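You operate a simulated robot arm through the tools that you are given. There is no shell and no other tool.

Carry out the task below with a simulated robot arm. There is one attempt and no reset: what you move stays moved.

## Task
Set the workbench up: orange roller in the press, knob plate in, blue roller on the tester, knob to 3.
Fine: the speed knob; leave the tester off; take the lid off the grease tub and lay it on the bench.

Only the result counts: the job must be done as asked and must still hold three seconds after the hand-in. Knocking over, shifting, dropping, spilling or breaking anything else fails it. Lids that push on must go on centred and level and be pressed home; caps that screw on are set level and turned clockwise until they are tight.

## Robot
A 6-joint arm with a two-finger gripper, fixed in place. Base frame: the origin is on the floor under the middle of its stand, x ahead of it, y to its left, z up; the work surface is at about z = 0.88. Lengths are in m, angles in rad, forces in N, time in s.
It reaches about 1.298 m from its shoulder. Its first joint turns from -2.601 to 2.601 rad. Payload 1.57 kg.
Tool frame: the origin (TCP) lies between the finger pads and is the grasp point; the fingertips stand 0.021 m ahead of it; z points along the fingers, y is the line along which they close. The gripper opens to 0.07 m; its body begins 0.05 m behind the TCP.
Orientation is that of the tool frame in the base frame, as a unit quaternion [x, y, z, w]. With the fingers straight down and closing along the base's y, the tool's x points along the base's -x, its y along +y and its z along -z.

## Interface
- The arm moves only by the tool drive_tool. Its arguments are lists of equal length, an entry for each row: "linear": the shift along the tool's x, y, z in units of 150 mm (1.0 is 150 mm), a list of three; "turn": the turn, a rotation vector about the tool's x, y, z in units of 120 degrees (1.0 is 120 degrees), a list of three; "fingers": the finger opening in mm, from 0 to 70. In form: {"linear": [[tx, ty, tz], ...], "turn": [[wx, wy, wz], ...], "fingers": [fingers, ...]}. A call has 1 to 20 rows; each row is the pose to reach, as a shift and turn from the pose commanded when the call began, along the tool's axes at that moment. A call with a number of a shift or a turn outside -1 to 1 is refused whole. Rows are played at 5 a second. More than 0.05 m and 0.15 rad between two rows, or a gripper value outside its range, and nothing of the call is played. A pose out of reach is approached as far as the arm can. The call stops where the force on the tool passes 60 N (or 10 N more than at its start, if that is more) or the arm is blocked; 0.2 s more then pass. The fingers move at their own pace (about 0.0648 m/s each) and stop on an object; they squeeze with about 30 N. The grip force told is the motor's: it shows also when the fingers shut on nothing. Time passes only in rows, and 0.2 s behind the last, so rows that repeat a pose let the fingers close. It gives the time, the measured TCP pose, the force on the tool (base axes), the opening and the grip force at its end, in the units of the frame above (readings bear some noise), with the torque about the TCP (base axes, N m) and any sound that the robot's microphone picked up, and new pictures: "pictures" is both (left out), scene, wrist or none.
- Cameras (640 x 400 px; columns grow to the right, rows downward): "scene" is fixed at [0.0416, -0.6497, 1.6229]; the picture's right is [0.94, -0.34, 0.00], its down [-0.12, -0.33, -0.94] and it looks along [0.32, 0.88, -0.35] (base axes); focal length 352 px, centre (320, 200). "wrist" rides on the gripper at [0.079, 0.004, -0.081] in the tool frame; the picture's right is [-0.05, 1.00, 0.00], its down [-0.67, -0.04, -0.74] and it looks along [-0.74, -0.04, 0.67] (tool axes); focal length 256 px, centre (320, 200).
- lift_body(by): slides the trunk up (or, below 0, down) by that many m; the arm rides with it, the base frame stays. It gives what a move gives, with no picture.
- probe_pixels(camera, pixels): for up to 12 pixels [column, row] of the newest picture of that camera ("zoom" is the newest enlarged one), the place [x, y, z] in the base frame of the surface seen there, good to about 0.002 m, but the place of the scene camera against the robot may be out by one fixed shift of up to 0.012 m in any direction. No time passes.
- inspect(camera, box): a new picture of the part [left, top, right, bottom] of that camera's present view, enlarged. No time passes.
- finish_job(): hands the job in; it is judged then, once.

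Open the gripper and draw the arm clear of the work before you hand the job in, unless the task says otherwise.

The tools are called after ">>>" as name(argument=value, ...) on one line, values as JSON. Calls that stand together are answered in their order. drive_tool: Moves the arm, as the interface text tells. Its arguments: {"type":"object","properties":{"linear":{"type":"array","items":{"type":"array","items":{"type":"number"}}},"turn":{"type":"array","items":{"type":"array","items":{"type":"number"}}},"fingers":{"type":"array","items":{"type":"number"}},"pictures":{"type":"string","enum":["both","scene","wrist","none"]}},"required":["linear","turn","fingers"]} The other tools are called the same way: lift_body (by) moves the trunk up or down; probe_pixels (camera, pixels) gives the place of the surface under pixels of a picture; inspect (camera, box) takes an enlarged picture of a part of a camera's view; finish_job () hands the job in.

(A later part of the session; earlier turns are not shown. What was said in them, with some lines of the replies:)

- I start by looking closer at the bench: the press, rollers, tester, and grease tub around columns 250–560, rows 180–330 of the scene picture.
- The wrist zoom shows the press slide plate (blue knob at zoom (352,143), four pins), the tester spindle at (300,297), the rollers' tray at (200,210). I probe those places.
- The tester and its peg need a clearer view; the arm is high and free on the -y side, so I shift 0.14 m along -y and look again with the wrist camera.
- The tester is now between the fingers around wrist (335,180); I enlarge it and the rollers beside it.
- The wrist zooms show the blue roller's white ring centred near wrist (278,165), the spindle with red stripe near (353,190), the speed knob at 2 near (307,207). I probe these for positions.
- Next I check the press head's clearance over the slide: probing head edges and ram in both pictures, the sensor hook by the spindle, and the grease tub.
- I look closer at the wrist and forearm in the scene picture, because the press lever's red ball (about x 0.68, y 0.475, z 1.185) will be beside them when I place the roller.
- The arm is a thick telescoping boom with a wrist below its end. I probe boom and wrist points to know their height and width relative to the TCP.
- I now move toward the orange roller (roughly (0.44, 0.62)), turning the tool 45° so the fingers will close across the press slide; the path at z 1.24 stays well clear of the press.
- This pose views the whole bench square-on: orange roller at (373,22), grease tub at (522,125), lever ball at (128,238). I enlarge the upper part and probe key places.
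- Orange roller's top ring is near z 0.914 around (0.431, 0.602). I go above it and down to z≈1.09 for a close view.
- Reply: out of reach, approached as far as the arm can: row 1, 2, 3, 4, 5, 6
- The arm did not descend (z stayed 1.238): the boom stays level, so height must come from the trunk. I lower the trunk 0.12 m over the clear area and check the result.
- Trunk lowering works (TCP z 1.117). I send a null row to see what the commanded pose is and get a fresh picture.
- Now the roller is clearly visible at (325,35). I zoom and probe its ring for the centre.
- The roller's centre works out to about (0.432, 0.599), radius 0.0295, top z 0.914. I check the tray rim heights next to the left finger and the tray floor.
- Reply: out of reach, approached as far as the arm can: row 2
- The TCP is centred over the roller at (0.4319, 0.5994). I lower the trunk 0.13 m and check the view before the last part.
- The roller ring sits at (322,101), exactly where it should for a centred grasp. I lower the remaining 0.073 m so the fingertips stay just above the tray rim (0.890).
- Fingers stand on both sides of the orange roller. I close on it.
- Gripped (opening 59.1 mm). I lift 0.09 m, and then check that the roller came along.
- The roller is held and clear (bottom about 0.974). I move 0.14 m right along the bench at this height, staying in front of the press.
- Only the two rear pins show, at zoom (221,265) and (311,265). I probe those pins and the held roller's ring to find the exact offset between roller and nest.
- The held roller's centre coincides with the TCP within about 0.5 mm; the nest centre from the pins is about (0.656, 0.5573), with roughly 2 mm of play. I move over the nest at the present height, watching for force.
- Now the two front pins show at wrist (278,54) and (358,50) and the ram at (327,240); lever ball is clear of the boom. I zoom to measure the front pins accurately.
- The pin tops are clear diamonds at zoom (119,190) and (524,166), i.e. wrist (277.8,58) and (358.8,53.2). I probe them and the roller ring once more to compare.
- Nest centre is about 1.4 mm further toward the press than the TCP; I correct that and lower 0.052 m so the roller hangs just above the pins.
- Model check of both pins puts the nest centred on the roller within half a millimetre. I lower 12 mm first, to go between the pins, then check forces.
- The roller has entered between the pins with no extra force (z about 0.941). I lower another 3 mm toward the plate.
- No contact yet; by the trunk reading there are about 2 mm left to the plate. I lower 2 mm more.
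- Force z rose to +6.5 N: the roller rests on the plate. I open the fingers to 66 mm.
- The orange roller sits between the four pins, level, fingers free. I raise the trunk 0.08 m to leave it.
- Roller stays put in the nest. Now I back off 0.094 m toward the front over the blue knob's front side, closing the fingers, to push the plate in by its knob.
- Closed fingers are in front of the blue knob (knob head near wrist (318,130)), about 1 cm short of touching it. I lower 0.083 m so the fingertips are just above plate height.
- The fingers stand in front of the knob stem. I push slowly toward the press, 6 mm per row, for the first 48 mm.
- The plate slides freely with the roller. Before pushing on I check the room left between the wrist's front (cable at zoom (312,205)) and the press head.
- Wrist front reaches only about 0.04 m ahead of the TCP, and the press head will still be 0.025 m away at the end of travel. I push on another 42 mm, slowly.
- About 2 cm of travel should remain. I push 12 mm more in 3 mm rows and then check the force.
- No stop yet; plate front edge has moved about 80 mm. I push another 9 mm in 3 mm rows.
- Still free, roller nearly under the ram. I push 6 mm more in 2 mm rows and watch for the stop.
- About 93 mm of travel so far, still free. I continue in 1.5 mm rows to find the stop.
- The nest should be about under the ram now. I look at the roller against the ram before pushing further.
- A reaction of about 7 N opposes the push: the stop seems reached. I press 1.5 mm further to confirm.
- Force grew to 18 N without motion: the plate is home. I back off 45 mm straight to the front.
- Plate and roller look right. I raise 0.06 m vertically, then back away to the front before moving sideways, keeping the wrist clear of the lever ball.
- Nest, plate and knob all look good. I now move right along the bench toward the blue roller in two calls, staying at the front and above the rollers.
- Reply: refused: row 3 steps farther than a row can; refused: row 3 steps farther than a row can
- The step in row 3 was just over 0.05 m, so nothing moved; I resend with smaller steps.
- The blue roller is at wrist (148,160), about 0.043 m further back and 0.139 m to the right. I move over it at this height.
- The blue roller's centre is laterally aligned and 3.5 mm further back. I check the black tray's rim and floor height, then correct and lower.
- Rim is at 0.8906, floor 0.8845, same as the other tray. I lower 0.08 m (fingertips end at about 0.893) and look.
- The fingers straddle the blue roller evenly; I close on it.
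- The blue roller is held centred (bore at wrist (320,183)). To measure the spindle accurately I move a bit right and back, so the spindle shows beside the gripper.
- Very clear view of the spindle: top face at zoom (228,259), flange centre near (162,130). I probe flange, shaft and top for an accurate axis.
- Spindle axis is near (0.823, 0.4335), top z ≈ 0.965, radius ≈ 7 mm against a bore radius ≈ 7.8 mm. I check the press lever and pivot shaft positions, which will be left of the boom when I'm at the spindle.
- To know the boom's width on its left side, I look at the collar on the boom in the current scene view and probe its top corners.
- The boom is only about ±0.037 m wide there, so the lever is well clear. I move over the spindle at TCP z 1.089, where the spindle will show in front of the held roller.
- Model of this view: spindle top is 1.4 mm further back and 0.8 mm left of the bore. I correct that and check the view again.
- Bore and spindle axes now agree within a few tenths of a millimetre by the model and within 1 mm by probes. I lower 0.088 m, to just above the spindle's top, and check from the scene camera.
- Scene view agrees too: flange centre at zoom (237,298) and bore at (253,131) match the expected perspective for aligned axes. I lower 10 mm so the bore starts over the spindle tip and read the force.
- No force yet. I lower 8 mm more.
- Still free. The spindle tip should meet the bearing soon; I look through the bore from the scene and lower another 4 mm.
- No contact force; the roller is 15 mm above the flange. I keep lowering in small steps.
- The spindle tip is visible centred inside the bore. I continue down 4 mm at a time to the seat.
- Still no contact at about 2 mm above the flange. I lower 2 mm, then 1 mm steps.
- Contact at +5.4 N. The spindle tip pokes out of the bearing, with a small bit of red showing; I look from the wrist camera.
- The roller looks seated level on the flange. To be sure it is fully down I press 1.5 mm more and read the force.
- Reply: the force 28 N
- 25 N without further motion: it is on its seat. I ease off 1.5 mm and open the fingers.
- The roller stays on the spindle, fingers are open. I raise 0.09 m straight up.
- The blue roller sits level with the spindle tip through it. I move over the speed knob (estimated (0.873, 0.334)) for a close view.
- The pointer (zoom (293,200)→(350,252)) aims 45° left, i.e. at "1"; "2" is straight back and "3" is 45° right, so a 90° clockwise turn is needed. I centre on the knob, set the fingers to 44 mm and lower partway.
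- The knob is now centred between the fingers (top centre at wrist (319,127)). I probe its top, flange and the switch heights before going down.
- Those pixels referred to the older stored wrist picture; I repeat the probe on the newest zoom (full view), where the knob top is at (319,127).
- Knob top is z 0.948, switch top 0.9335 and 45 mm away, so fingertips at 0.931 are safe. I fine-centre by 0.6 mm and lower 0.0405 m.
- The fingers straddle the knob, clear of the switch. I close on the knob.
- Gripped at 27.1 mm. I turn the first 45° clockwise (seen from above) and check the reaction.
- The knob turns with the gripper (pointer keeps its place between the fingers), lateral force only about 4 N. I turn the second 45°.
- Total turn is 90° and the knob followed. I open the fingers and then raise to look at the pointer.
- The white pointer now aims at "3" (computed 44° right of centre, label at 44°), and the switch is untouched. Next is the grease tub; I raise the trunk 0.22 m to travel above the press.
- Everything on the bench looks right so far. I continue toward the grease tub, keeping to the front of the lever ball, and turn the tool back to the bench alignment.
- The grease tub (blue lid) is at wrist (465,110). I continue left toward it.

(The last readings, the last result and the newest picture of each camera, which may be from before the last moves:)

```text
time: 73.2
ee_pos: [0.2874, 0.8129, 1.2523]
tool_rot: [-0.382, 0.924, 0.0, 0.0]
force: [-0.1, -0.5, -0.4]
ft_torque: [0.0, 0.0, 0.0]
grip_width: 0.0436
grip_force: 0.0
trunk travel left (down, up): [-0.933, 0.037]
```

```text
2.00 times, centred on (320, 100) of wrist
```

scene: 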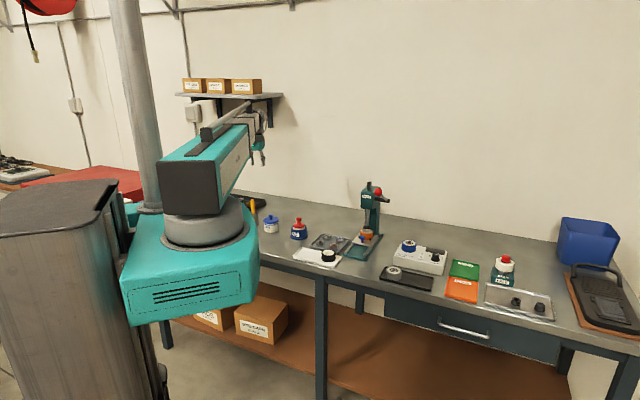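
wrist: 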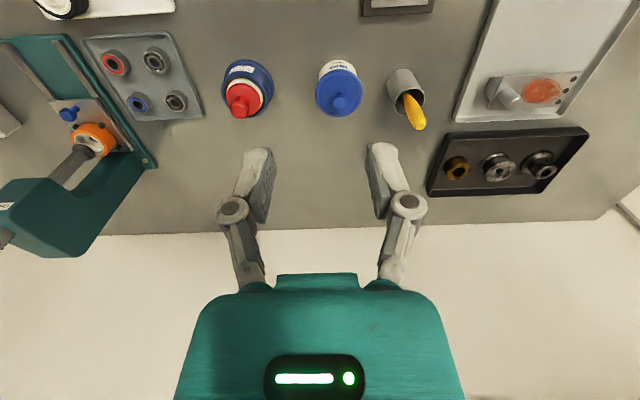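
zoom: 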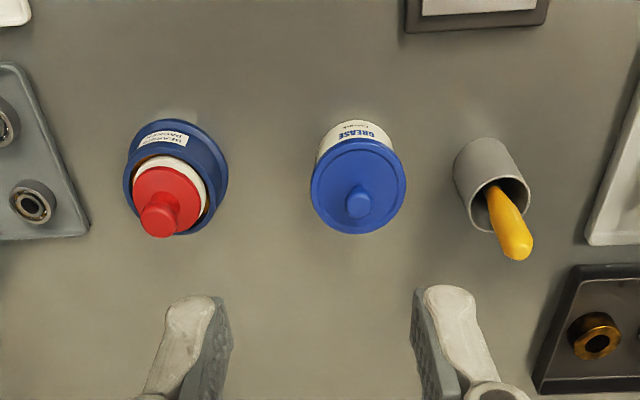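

The tub's blue lid knob is at zoom (358,200), with a brush cup to its left and the bearing packer to its right. I probe all three for clearances, plus free bench spots.

>>> probe_pixels(camera="zoom", pixels=[[358, 205], [358, 193], [330, 190], [385, 190], [358, 160], [357, 225], [515, 245], [505, 215], [490, 190], [165, 215], [340, 80], [250, 60]])

>>> inspect(camera="wrist", box=[300, 50, 380, 130])

```text
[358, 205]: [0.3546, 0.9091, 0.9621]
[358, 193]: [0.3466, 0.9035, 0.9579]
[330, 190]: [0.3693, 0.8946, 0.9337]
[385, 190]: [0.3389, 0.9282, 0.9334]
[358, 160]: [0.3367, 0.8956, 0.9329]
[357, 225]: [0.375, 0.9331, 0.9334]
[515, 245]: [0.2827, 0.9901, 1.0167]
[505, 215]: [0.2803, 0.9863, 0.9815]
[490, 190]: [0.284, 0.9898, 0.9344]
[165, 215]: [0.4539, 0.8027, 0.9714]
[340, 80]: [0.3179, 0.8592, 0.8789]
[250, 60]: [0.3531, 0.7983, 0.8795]
```

```text
5.00 times, centred on (340, 90) of wrist
```

zoom: 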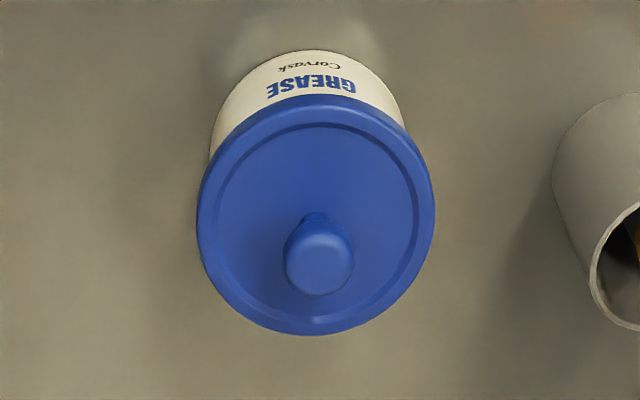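

Lid axis is about (0.348, 0.909), lid top 0.9335, knob top 0.961 and 21 mm wide. I move over it and lower to get a close view.

>>> drive_tool(linear=[[-0.25, 0.055, 0], [-0.5, 0.11, 0], [-0.737, 0.165, 0], [-0.737, 0.165, 0]], turn=[[0, 0, 0], [0, 0, 0], [0, 0, 0], [0, 0, 0]], fingers=[44, 44, 44, 44], pictures="none")

>>> lift_body(by=-0.2)

>>> inspect(camera="wrist", box=[0, 0, 640, 400])

>>> inspect(camera="wrist", box=[240, 50, 400, 150])

>>> inspect(camera="scene", box=[210, 160, 340, 250])

```text
time: 74.2
ee_pos: [0.3509, 0.9087, 1.2529]
tool_rot: [-0.383, 0.924, -0.001, -0.001]
force: [-1.0, -0.8, 1.2]
ft_torque: [-0.01, -0.05, -0.02]
grip_width: 0.0443
grip_force: 0.0
trunk travel left (down, up): [-0.933, 0.037]
```

```text
time: 76.4
ee_pos: [0.3519, 0.91, 1.0516]
tool_rot: [-0.383, 0.924, 0.0, 0.0]
force: [0.4, 0.2, 0.4]
ft_torque: [-0.05, -0.02, 0.02]
grip_width: 0.044
grip_force: 0.1
trunk travel left (down, up): [-0.733, 0.237]
```

```text
1.00 times, centred on (320, 200) of wrist (not enlarged: the box is as wide or as high as the picture)
```

zoom: 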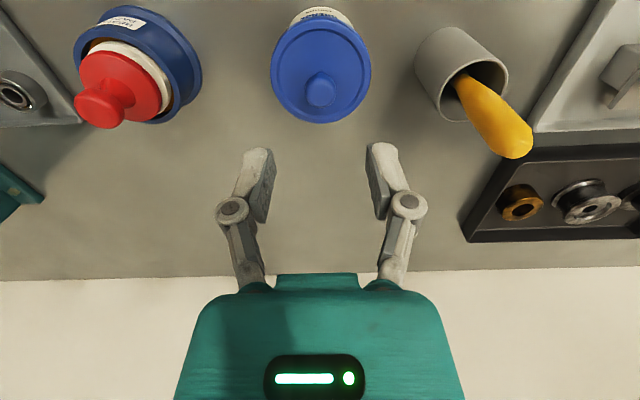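

```text
4.00 times, centred on (320, 100) of wrist
```

zoom: 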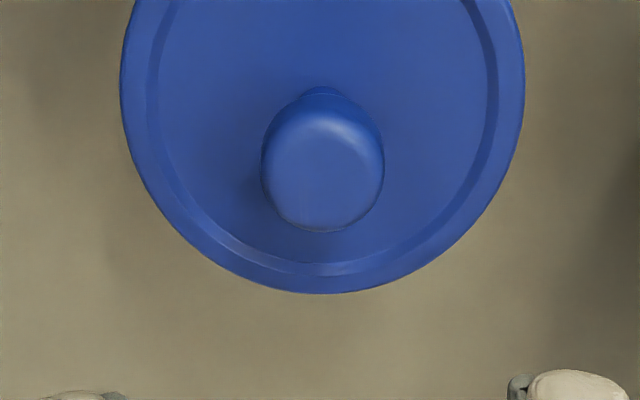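

```text
4.44 times, centred on (275, 205) of scene
```

zoom: 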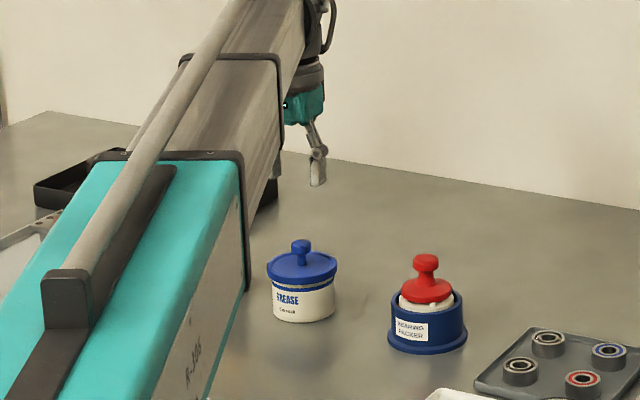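

The lid knob (zoom (323,165)) is 3 mm further back than the TCP and laterally centred. I correct, narrow the fingers to 36 mm and lower to grip height.

>>> drive_tool(linear=[[-0.02, 0.002, 0], [-0.02, 0.002, 0]], turn=[[0, 0, 0], [0, 0, 0]], fingers=[36, 36], pictures="none")

>>> lift_body(by=-0.09)

>>> inspect(camera="wrist", box=[200, 100, 440, 250])

>>> inspect(camera="scene", box=[230, 190, 320, 245])

```text
time: 77.0
ee_pos: [0.3531, 0.9107, 1.0512]
tool_rot: [-0.383, 0.924, 0.0, -0.001]
force: [-0.1, -0.9, -0.6]
ft_torque: [0.01, -0.01, -0.02]
grip_width: 0.036
grip_force: 0.1
trunk travel left (down, up): [-0.733, 0.237]
```

```text
time: 78.2
ee_pos: [0.3532, 0.9112, 0.961]
tool_rot: [-0.383, 0.924, 0.0, 0.0]
force: [-0.6, 0.0, -0.2]
ft_torque: [0.02, -0.01, -0.01]
grip_width: 0.0361
grip_force: 0.1
trunk travel left (down, up): [-0.643, 0.327]
```

```text
2.67 times, centred on (320, 175) of wrist
```

zoom: 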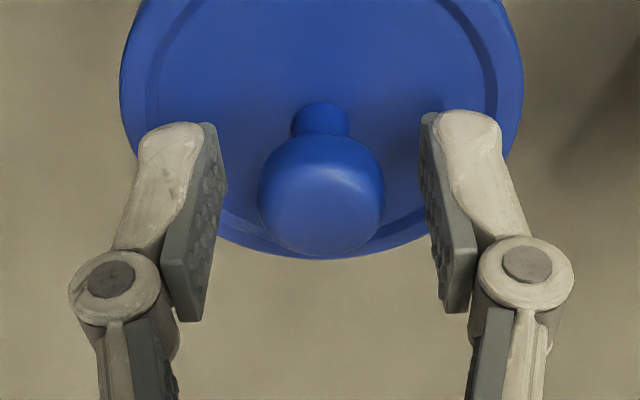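

```text
7.11 times, centred on (275, 218) of scene
```

zoom: 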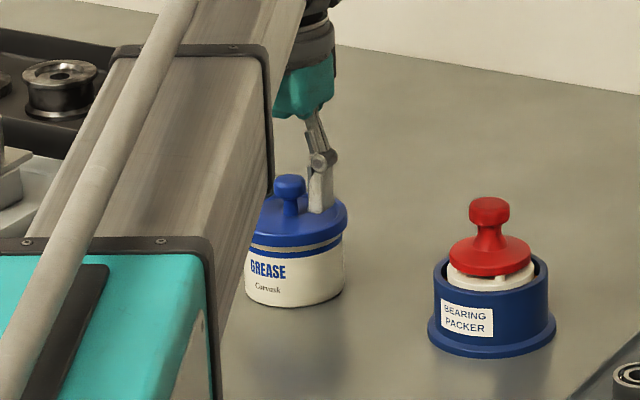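

The fingers straddle the lid's knob. I close on it.

>>> drive_tool(linear=[[0, 0, 0], [0, 0, 0], [0, 0, 0], [0, 0, 0]], turn=[[0, 0, 0], [0, 0, 0], [0, 0, 0], [0, 0, 0]], fingers=[28, 18, 12, 12], pictures="wrist")

```text
time: 79.2
ee_pos: [0.3534, 0.9116, 0.9626]
tool_rot: [-0.383, 0.924, 0.0, 0.0]
force: [-1.0, 2.0, 2.7]
ft_torque: [0.0, -0.01, 0.02]
grip_width: 0.0185
grip_force: 29.9
trunk travel left (down, up): [-0.643, 0.327]
```

wrist: 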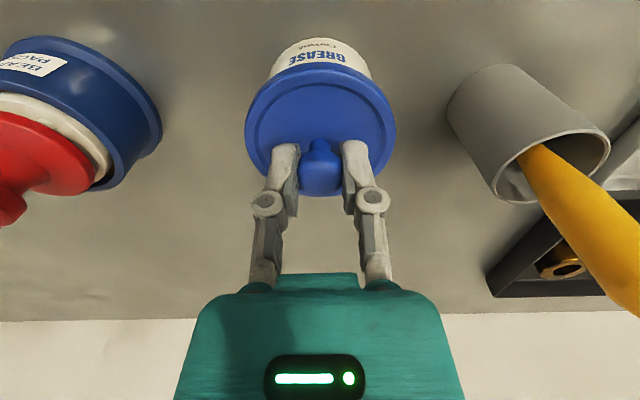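

Gripped at 18.5 mm. I lift 4 mm and read the pull, to see whether the lid comes off or the tub lifts.

>>> lift_body(by=0.004)

>>> inspect(camera="scene", box=[240, 195, 310, 245])

```text
time: 79.8
ee_pos: [0.3542, 0.913, 0.9663]
tool_rot: [-0.382, 0.924, 0.0, -0.001]
force: [0.6, 0.1, 0.6]
ft_torque: [0.02, 0.02, -0.01]
grip_width: 0.0183
grip_force: 29.8
trunk travel left (down, up): [-0.647, 0.323]
heard: snap
```

```text
8.00 times, centred on (275, 220) of scene
```

zoom: 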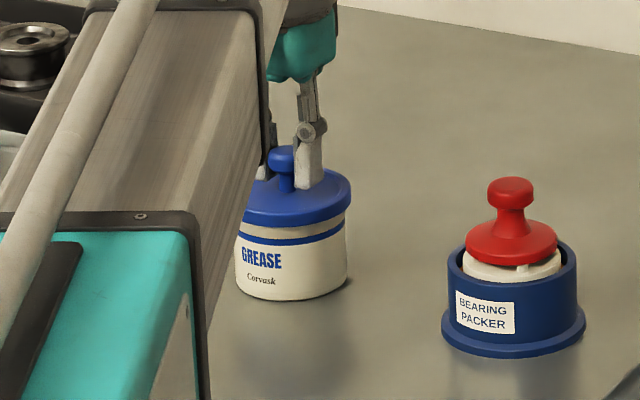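

A snap was heard: the lid has let go of the tub. I lift 50 mm further.

>>> lift_body(by=0.01)

>>> lift_body(by=0.06)

>>> inspect(camera="scene", box=[240, 180, 310, 245])

>>> inspect(camera="wrist", box=[0, 0, 640, 400])

```text
time: 80.4
ee_pos: [0.3531, 0.9113, 0.9766]
tool_rot: [-0.383, 0.924, 0.0, 0.0]
force: [-0.3, -0.2, -0.3]
ft_torque: [-0.01, 0.02, 0.0]
grip_width: 0.0183
grip_force: 29.2
trunk travel left (down, up): [-0.657, 0.313]
```

```text
time: 81.4
ee_pos: [0.3542, 0.9125, 1.0357]
tool_rot: [-0.383, 0.924, 0.0, 0.0]
force: [-0.3, -0.4, 0.6]
ft_torque: [-0.02, 0.02, 0.02]
grip_width: 0.0187
grip_force: 29.7
trunk travel left (down, up): [-0.717, 0.253]
```

```text
6.15 times, centred on (275, 212) of scene
```

zoom: 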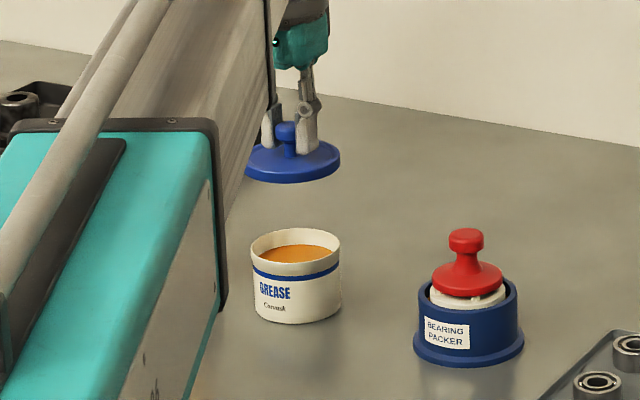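

```text
1.00 times, centred on (320, 200) of wrist (not enlarged: the box is as wide or as high as the picture)
```

zoom: 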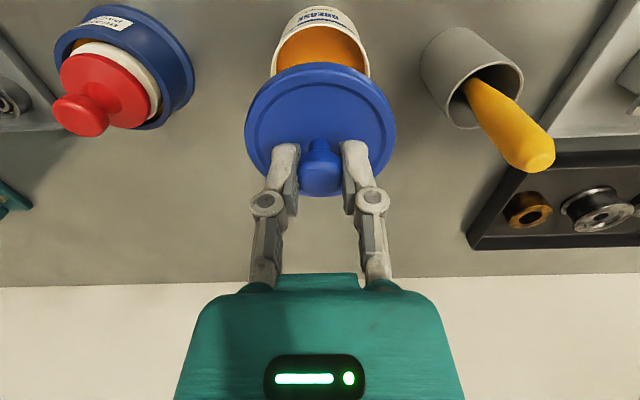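

The lid is off, the open tub stands where it was. I carry the lid to the clear bench patch in front, between tub and packer (about (0.332, 0.799)).

>>> drive_tool(linear=[[0.16, -0.11, 0], [0.32, -0.22, 0], [0.48, -0.33, 0], [0.633, -0.433, 0], [0.633, -0.433, 0]], turn=[[0, 0, 0], [0, 0, 0], [0, 0, 0], [0, 0, 0], [0, 0, 0]], fingers=[12, 12, 12, 12, 12])

>>> inspect(camera="scene", box=[220, 180, 330, 260])

```text
time: 82.6
ee_pos: [0.332, 0.8009, 1.0366]
tool_rot: [-0.383, 0.924, 0.0, 0.0]
force: [0.8, 0.1, -0.3]
ft_torque: [0.0, -0.02, 0.03]
grip_width: 0.0182
grip_force: 29.8
trunk travel left (down, up): [-0.717, 0.253]
```

scene: 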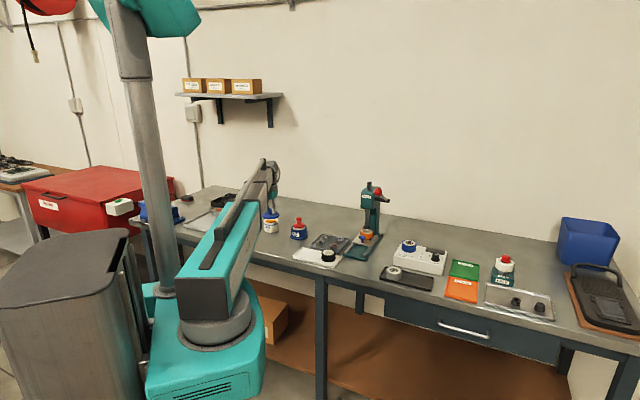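
wrist: 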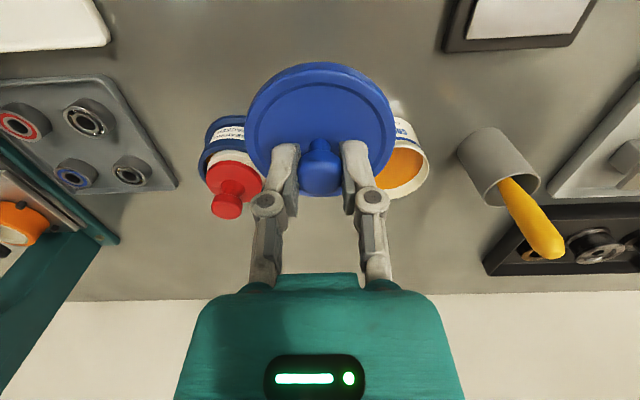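

```text
5.00 times, centred on (275, 220) of scene
```

zoom: 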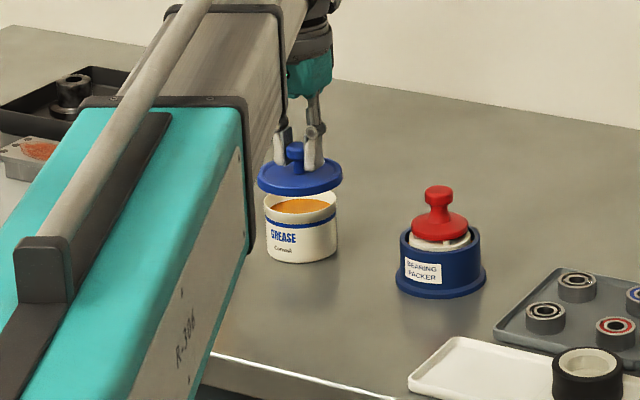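

The lid hangs over free bench with about 3 cm to the tub and packer. I lower 0.10 m, then feel for contact in small steps.

>>> lift_body(by=-0.1)

>>> inspect(camera="scene", box=[240, 195, 310, 250])

>>> inspect(camera="wrist", box=[0, 0, 640, 400])

```text
time: 83.9
ee_pos: [0.3328, 0.7991, 0.937]
tool_rot: [-0.383, 0.924, 0.0, 0.0]
force: [0.5, 0.2, 0.3]
ft_torque: [0.0, 0.0, 0.03]
grip_width: 0.0185
grip_force: 30.2
trunk travel left (down, up): [-0.617, 0.353]
```

```text
7.27 times, centred on (275, 222) of scene
```

zoom: 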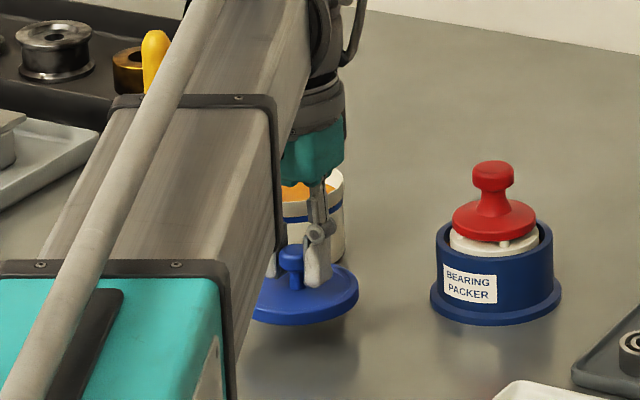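

```text
1.00 times, centred on (320, 200) of wrist (not enlarged: the box is as wide or as high as the picture)
```

zoom: 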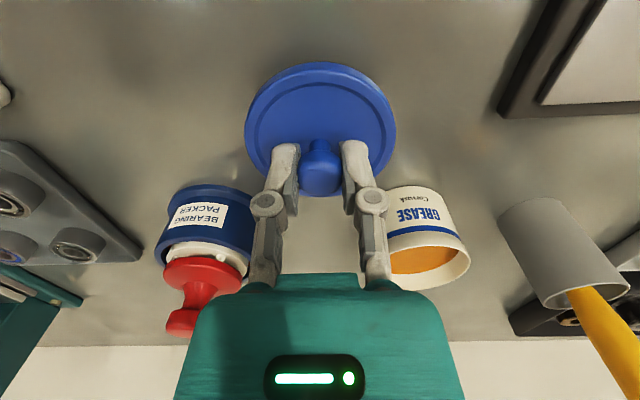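

The lid is a couple of centimetres above the bench, clear of both vessels. I lower 10 mm, then 4 mm, reading the force.

>>> lift_body(by=-0.01)

>>> lift_body(by=-0.004)

>>> inspect(camera="scene", box=[240, 195, 310, 250])

```text
time: 84.5
ee_pos: [0.3318, 0.7997, 0.9266]
tool_rot: [-0.382, 0.924, 0.002, 0.001]
force: [-0.2, 0.4, 0.0]
ft_torque: [0.0, 0.01, 0.0]
grip_width: 0.0185
grip_force: 30.3
trunk travel left (down, up): [-0.607, 0.363]
```

```text
time: 85.0
ee_pos: [0.3326, 0.8004, 0.9221]
tool_rot: [-0.383, 0.924, 0.001, 0.0]
force: [0.0, 0.2, -0.1]
ft_torque: [0.02, -0.02, 0.0]
grip_width: 0.0179
grip_force: 30.1
trunk travel left (down, up): [-0.603, 0.367]
```

```text
7.27 times, centred on (275, 222) of scene
```

zoom: 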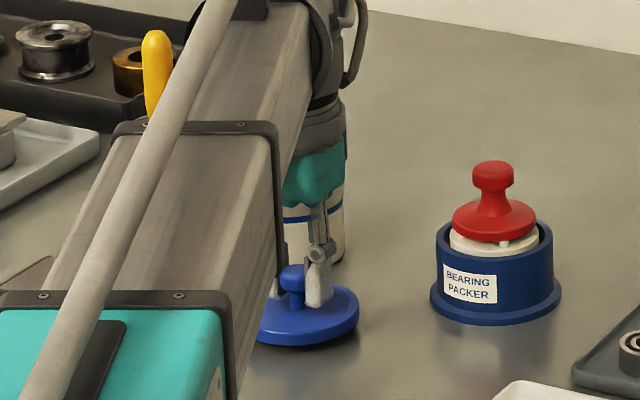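

No contact yet; the lid is a few millimetres above the bench. I go on in 2 mm steps.

>>> lift_body(by=-0.002)

>>> lift_body(by=-0.002)

```text
time: 85.5
ee_pos: [0.3327, 0.8008, 0.9202]
tool_rot: [-0.383, 0.924, 0.0, -0.001]
force: [-0.1, -0.8, 0.5]
ft_torque: [0.01, -0.01, 0.02]
grip_width: 0.0182
grip_force: 30.0
trunk travel left (down, up): [-0.601, 0.369]
```

```text
time: 86.0
ee_pos: [0.332, 0.7994, 0.9184]
tool_rot: [-0.383, 0.924, 0.0, -0.001]
force: [-0.1, -0.1, 0.3]
ft_torque: [-0.02, 0.0, -0.01]
grip_width: 0.0182
grip_force: 30.9
trunk travel left (down, up): [-0.599, 0.371]
```

>>> lift_body(by=-0.002)

>>> inspect(camera="scene", box=[255, 215, 295, 250])

```text
time: 86.6
ee_pos: [0.3337, 0.7999, 0.9156]
tool_rot: [-0.383, 0.924, 0.0, 0.0]
force: [-0.1, 0.1, 0.5]
ft_torque: [0.02, 0.03, 0.02]
grip_width: 0.0183
grip_force: 29.9
trunk travel left (down, up): [-0.597, 0.373]
```

```text
11.43 times, centred on (275, 232) of scene
```

zoom: 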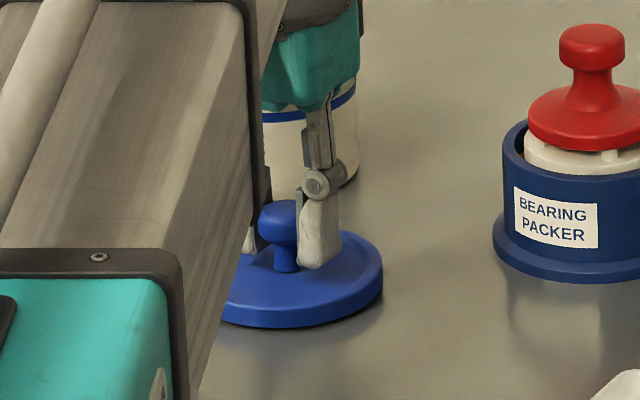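

Still slightly above the bench. I continue in 2 mm steps until a reaction shows.

>>> lift_body(by=-0.002)

>>> lift_body(by=-0.0015)

```text
time: 87.1
ee_pos: [0.3322, 0.7992, 0.9143]
tool_rot: [-0.383, 0.924, 0.0, -0.001]
force: [0.7, 2.9, 6.8]
ft_torque: [-0.01, 0.01, 0.02]
grip_width: 0.018
grip_force: 30.1
trunk travel left (down, up): [-0.595, 0.375]
```

```text
time: 87.6
ee_pos: [0.3329, 0.799, 0.9151]
tool_rot: [-0.383, 0.924, 0.002, 0.001]
force: [3.5, 8.1, 26.0]
ft_torque: [0.09, -0.05, -0.02]
grip_width: 0.0184
grip_force: 30.0
trunk travel left (down, up): [-0.594, 0.376]
```

The lid rests on the bench (26 N now). I ease up 1.5 mm and open the fingers slowly.

>>> lift_body(by=0.0015)

>>> drive_tool(linear=[[0, 0, 0], [0, 0, 0], [0, 0, 0], [0, 0, 0]], turn=[[0, 0, 0], [0, 0, 0], [0, 0, 0], [0, 0, 0]], fingers=[22, 28, 36, 36], pictures="wrist")

>>> lift_body(by=0.1)

>>> inspect(camera="wrist", box=[0, 0, 640, 400])

>>> inspect(camera="scene", box=[240, 195, 310, 250])

```text
time: 88.1
ee_pos: [0.3316, 0.7985, 0.9144]
tool_rot: [-0.382, 0.924, -0.001, -0.001]
force: [0.7, 0.5, 3.9]
ft_torque: [0.12, -0.15, 0.02]
grip_width: 0.0182
grip_force: 30.2
trunk travel left (down, up): [-0.595, 0.375]
```

```text
time: 89.1
ee_pos: [0.3318, 0.7983, 0.9141]
tool_rot: [-0.382, 0.924, 0.001, 0.0]
force: [0.4, 0.7, 0.2]
ft_torque: [-0.01, 0.0, 0.03]
grip_width: 0.0365
grip_force: 0.1
trunk travel left (down, up): [-0.595, 0.375]
```

wrist: 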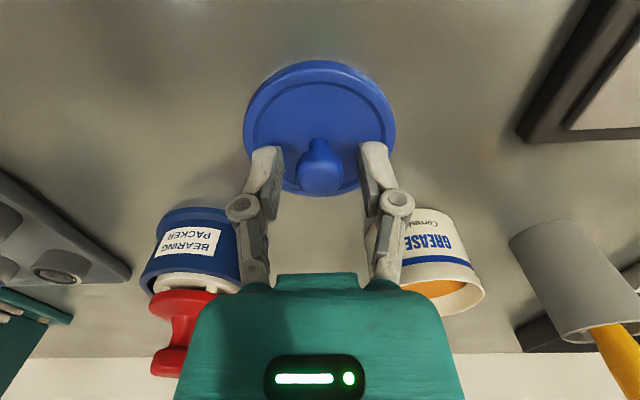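

```text
time: 90.4
ee_pos: [0.3334, 0.8001, 1.0153]
tool_rot: [-0.383, 0.924, 0.0, 0.0]
force: [-0.8, -0.6, -0.6]
ft_torque: [-0.01, -0.02, -0.02]
grip_width: 0.0359
grip_force: 0.1
trunk travel left (down, up): [-0.695, 0.275]
```

```text
1.00 times, centred on (320, 200) of wrist (not enlarged: the box is as wide or as high as the picture)
```

zoom: 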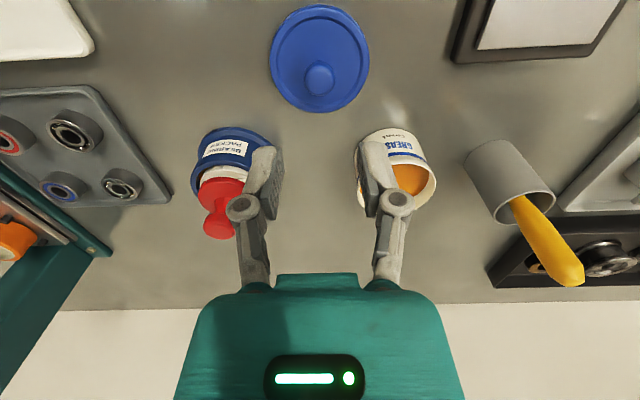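

```text
7.27 times, centred on (275, 222) of scene
```

zoom: 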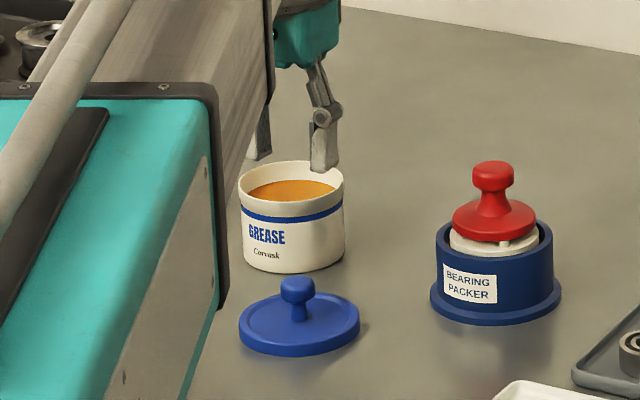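

The lid lies flat on the bench, tub open and standing. I raise the arm clear and go back toward the starting area for a final check of everything.

>>> lift_body(by=0.235)

>>> drive_tool(linear=[[0.1, -0.24, 0], [0.2, -0.48, 0], [0.3, -0.72, 0], [0.4, -0.96, 0], [0.4, -0.96, 0]], turn=[[0, 0, 0], [0, 0, 0], [0, 0, 0], [0, 0, 0], [0, 0, 0]], fingers=[45, 55, 65, 70, 70])

>>> inspect(camera="scene", box=[240, 170, 400, 270])

>>> inspect(camera="scene", box=[380, 225, 470, 285])

>>> inspect(camera="scene", box=[335, 200, 405, 265])

```text
time: 92.9
ee_pos: [0.3316, 0.7994, 1.2487]
tool_rot: [-0.383, 0.924, 0.001, 0.001]
force: [0.9, -0.2, 0.1]
ft_torque: [0.02, -0.01, 0.0]
grip_width: 0.036
grip_force: 0.1
trunk travel left (down, up): [-0.93, 0.04]
```

```text
time: 94.1
ee_pos: [0.3906, 0.6565, 1.2493]
tool_rot: [-0.383, 0.924, 0.0, 0.0]
force: [0.0, -0.4, 0.0]
ft_torque: [0.0, 0.04, 0.0]
grip_width: 0.07
grip_force: 0.0
trunk travel left (down, up): [-0.93, 0.04]
```

scene: 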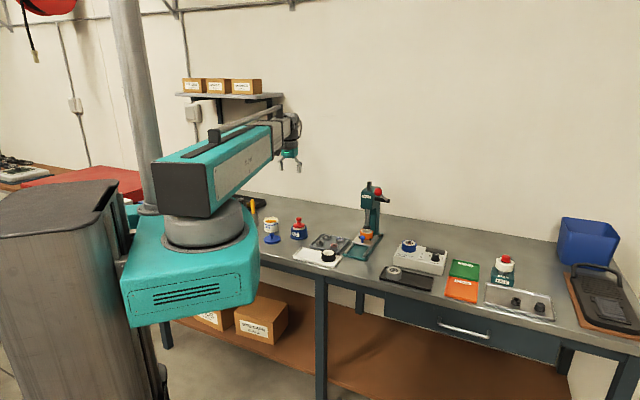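
wrist: 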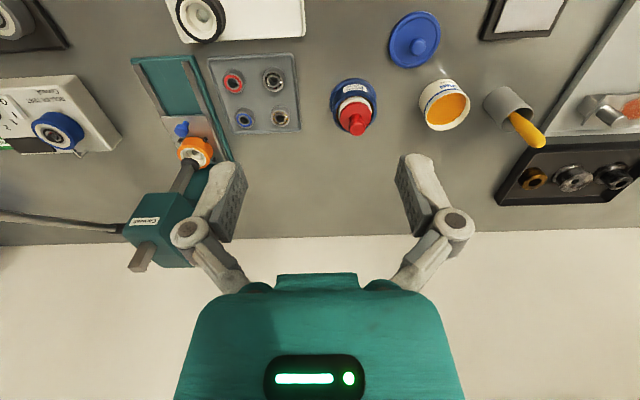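

```text
4.00 times, centred on (320, 220) of scene
```

zoom: 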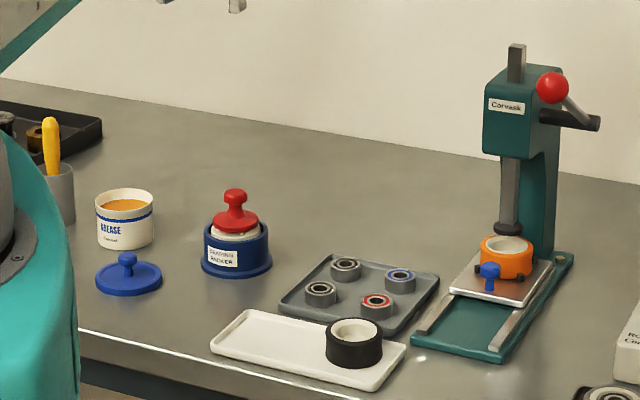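

```text
6.67 times, centred on (425, 255) of scene
```

zoom: 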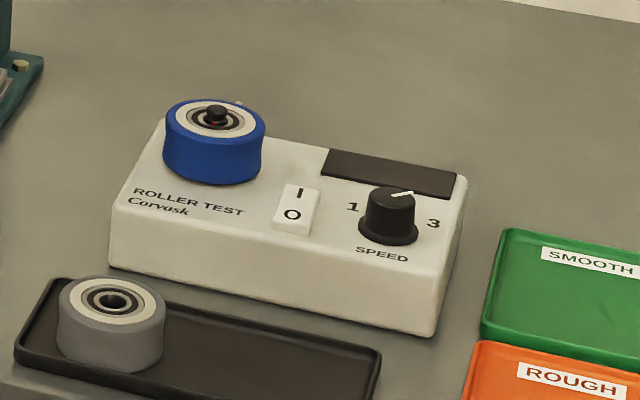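

```text
6.15 times, centred on (370, 232) of scene
```

zoom: 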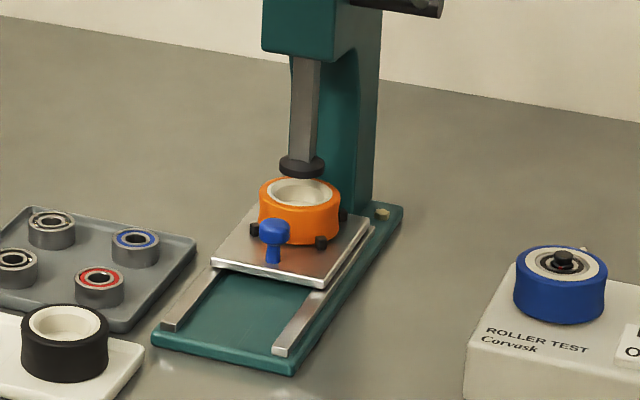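

All parts check out: orange roller in the nest under the ram with the plate home, blue roller on the spindle, pointer at 3, switch untouched, lid flat on the bench, arm clear with open gripper. I hand the job in.

>>> finish_job()

```text
The job is handed in.
```

The workbench is set up as asked and the job is handed in; I haven't seen the judge's result.

- **Press:** The orange roller sits between the four pins. The knob plate is pushed in to its stop, which took 18 N without moving further, and the roller is under the ram.
- **Tester:** The blue roller is on the spindle, resting on its flange. The speed knob was at 1, so I turned it 90° clockwise, and the pointer now lines up with 3. I never touched the on/off switch.
- **Grease tub:** The lid came off with a snap and lies flat on the bench in front of the tub. The tub itself stayed where it was.

The last pictures showed nothing else moved or knocked over. The arm is raised clear with the gripper open.
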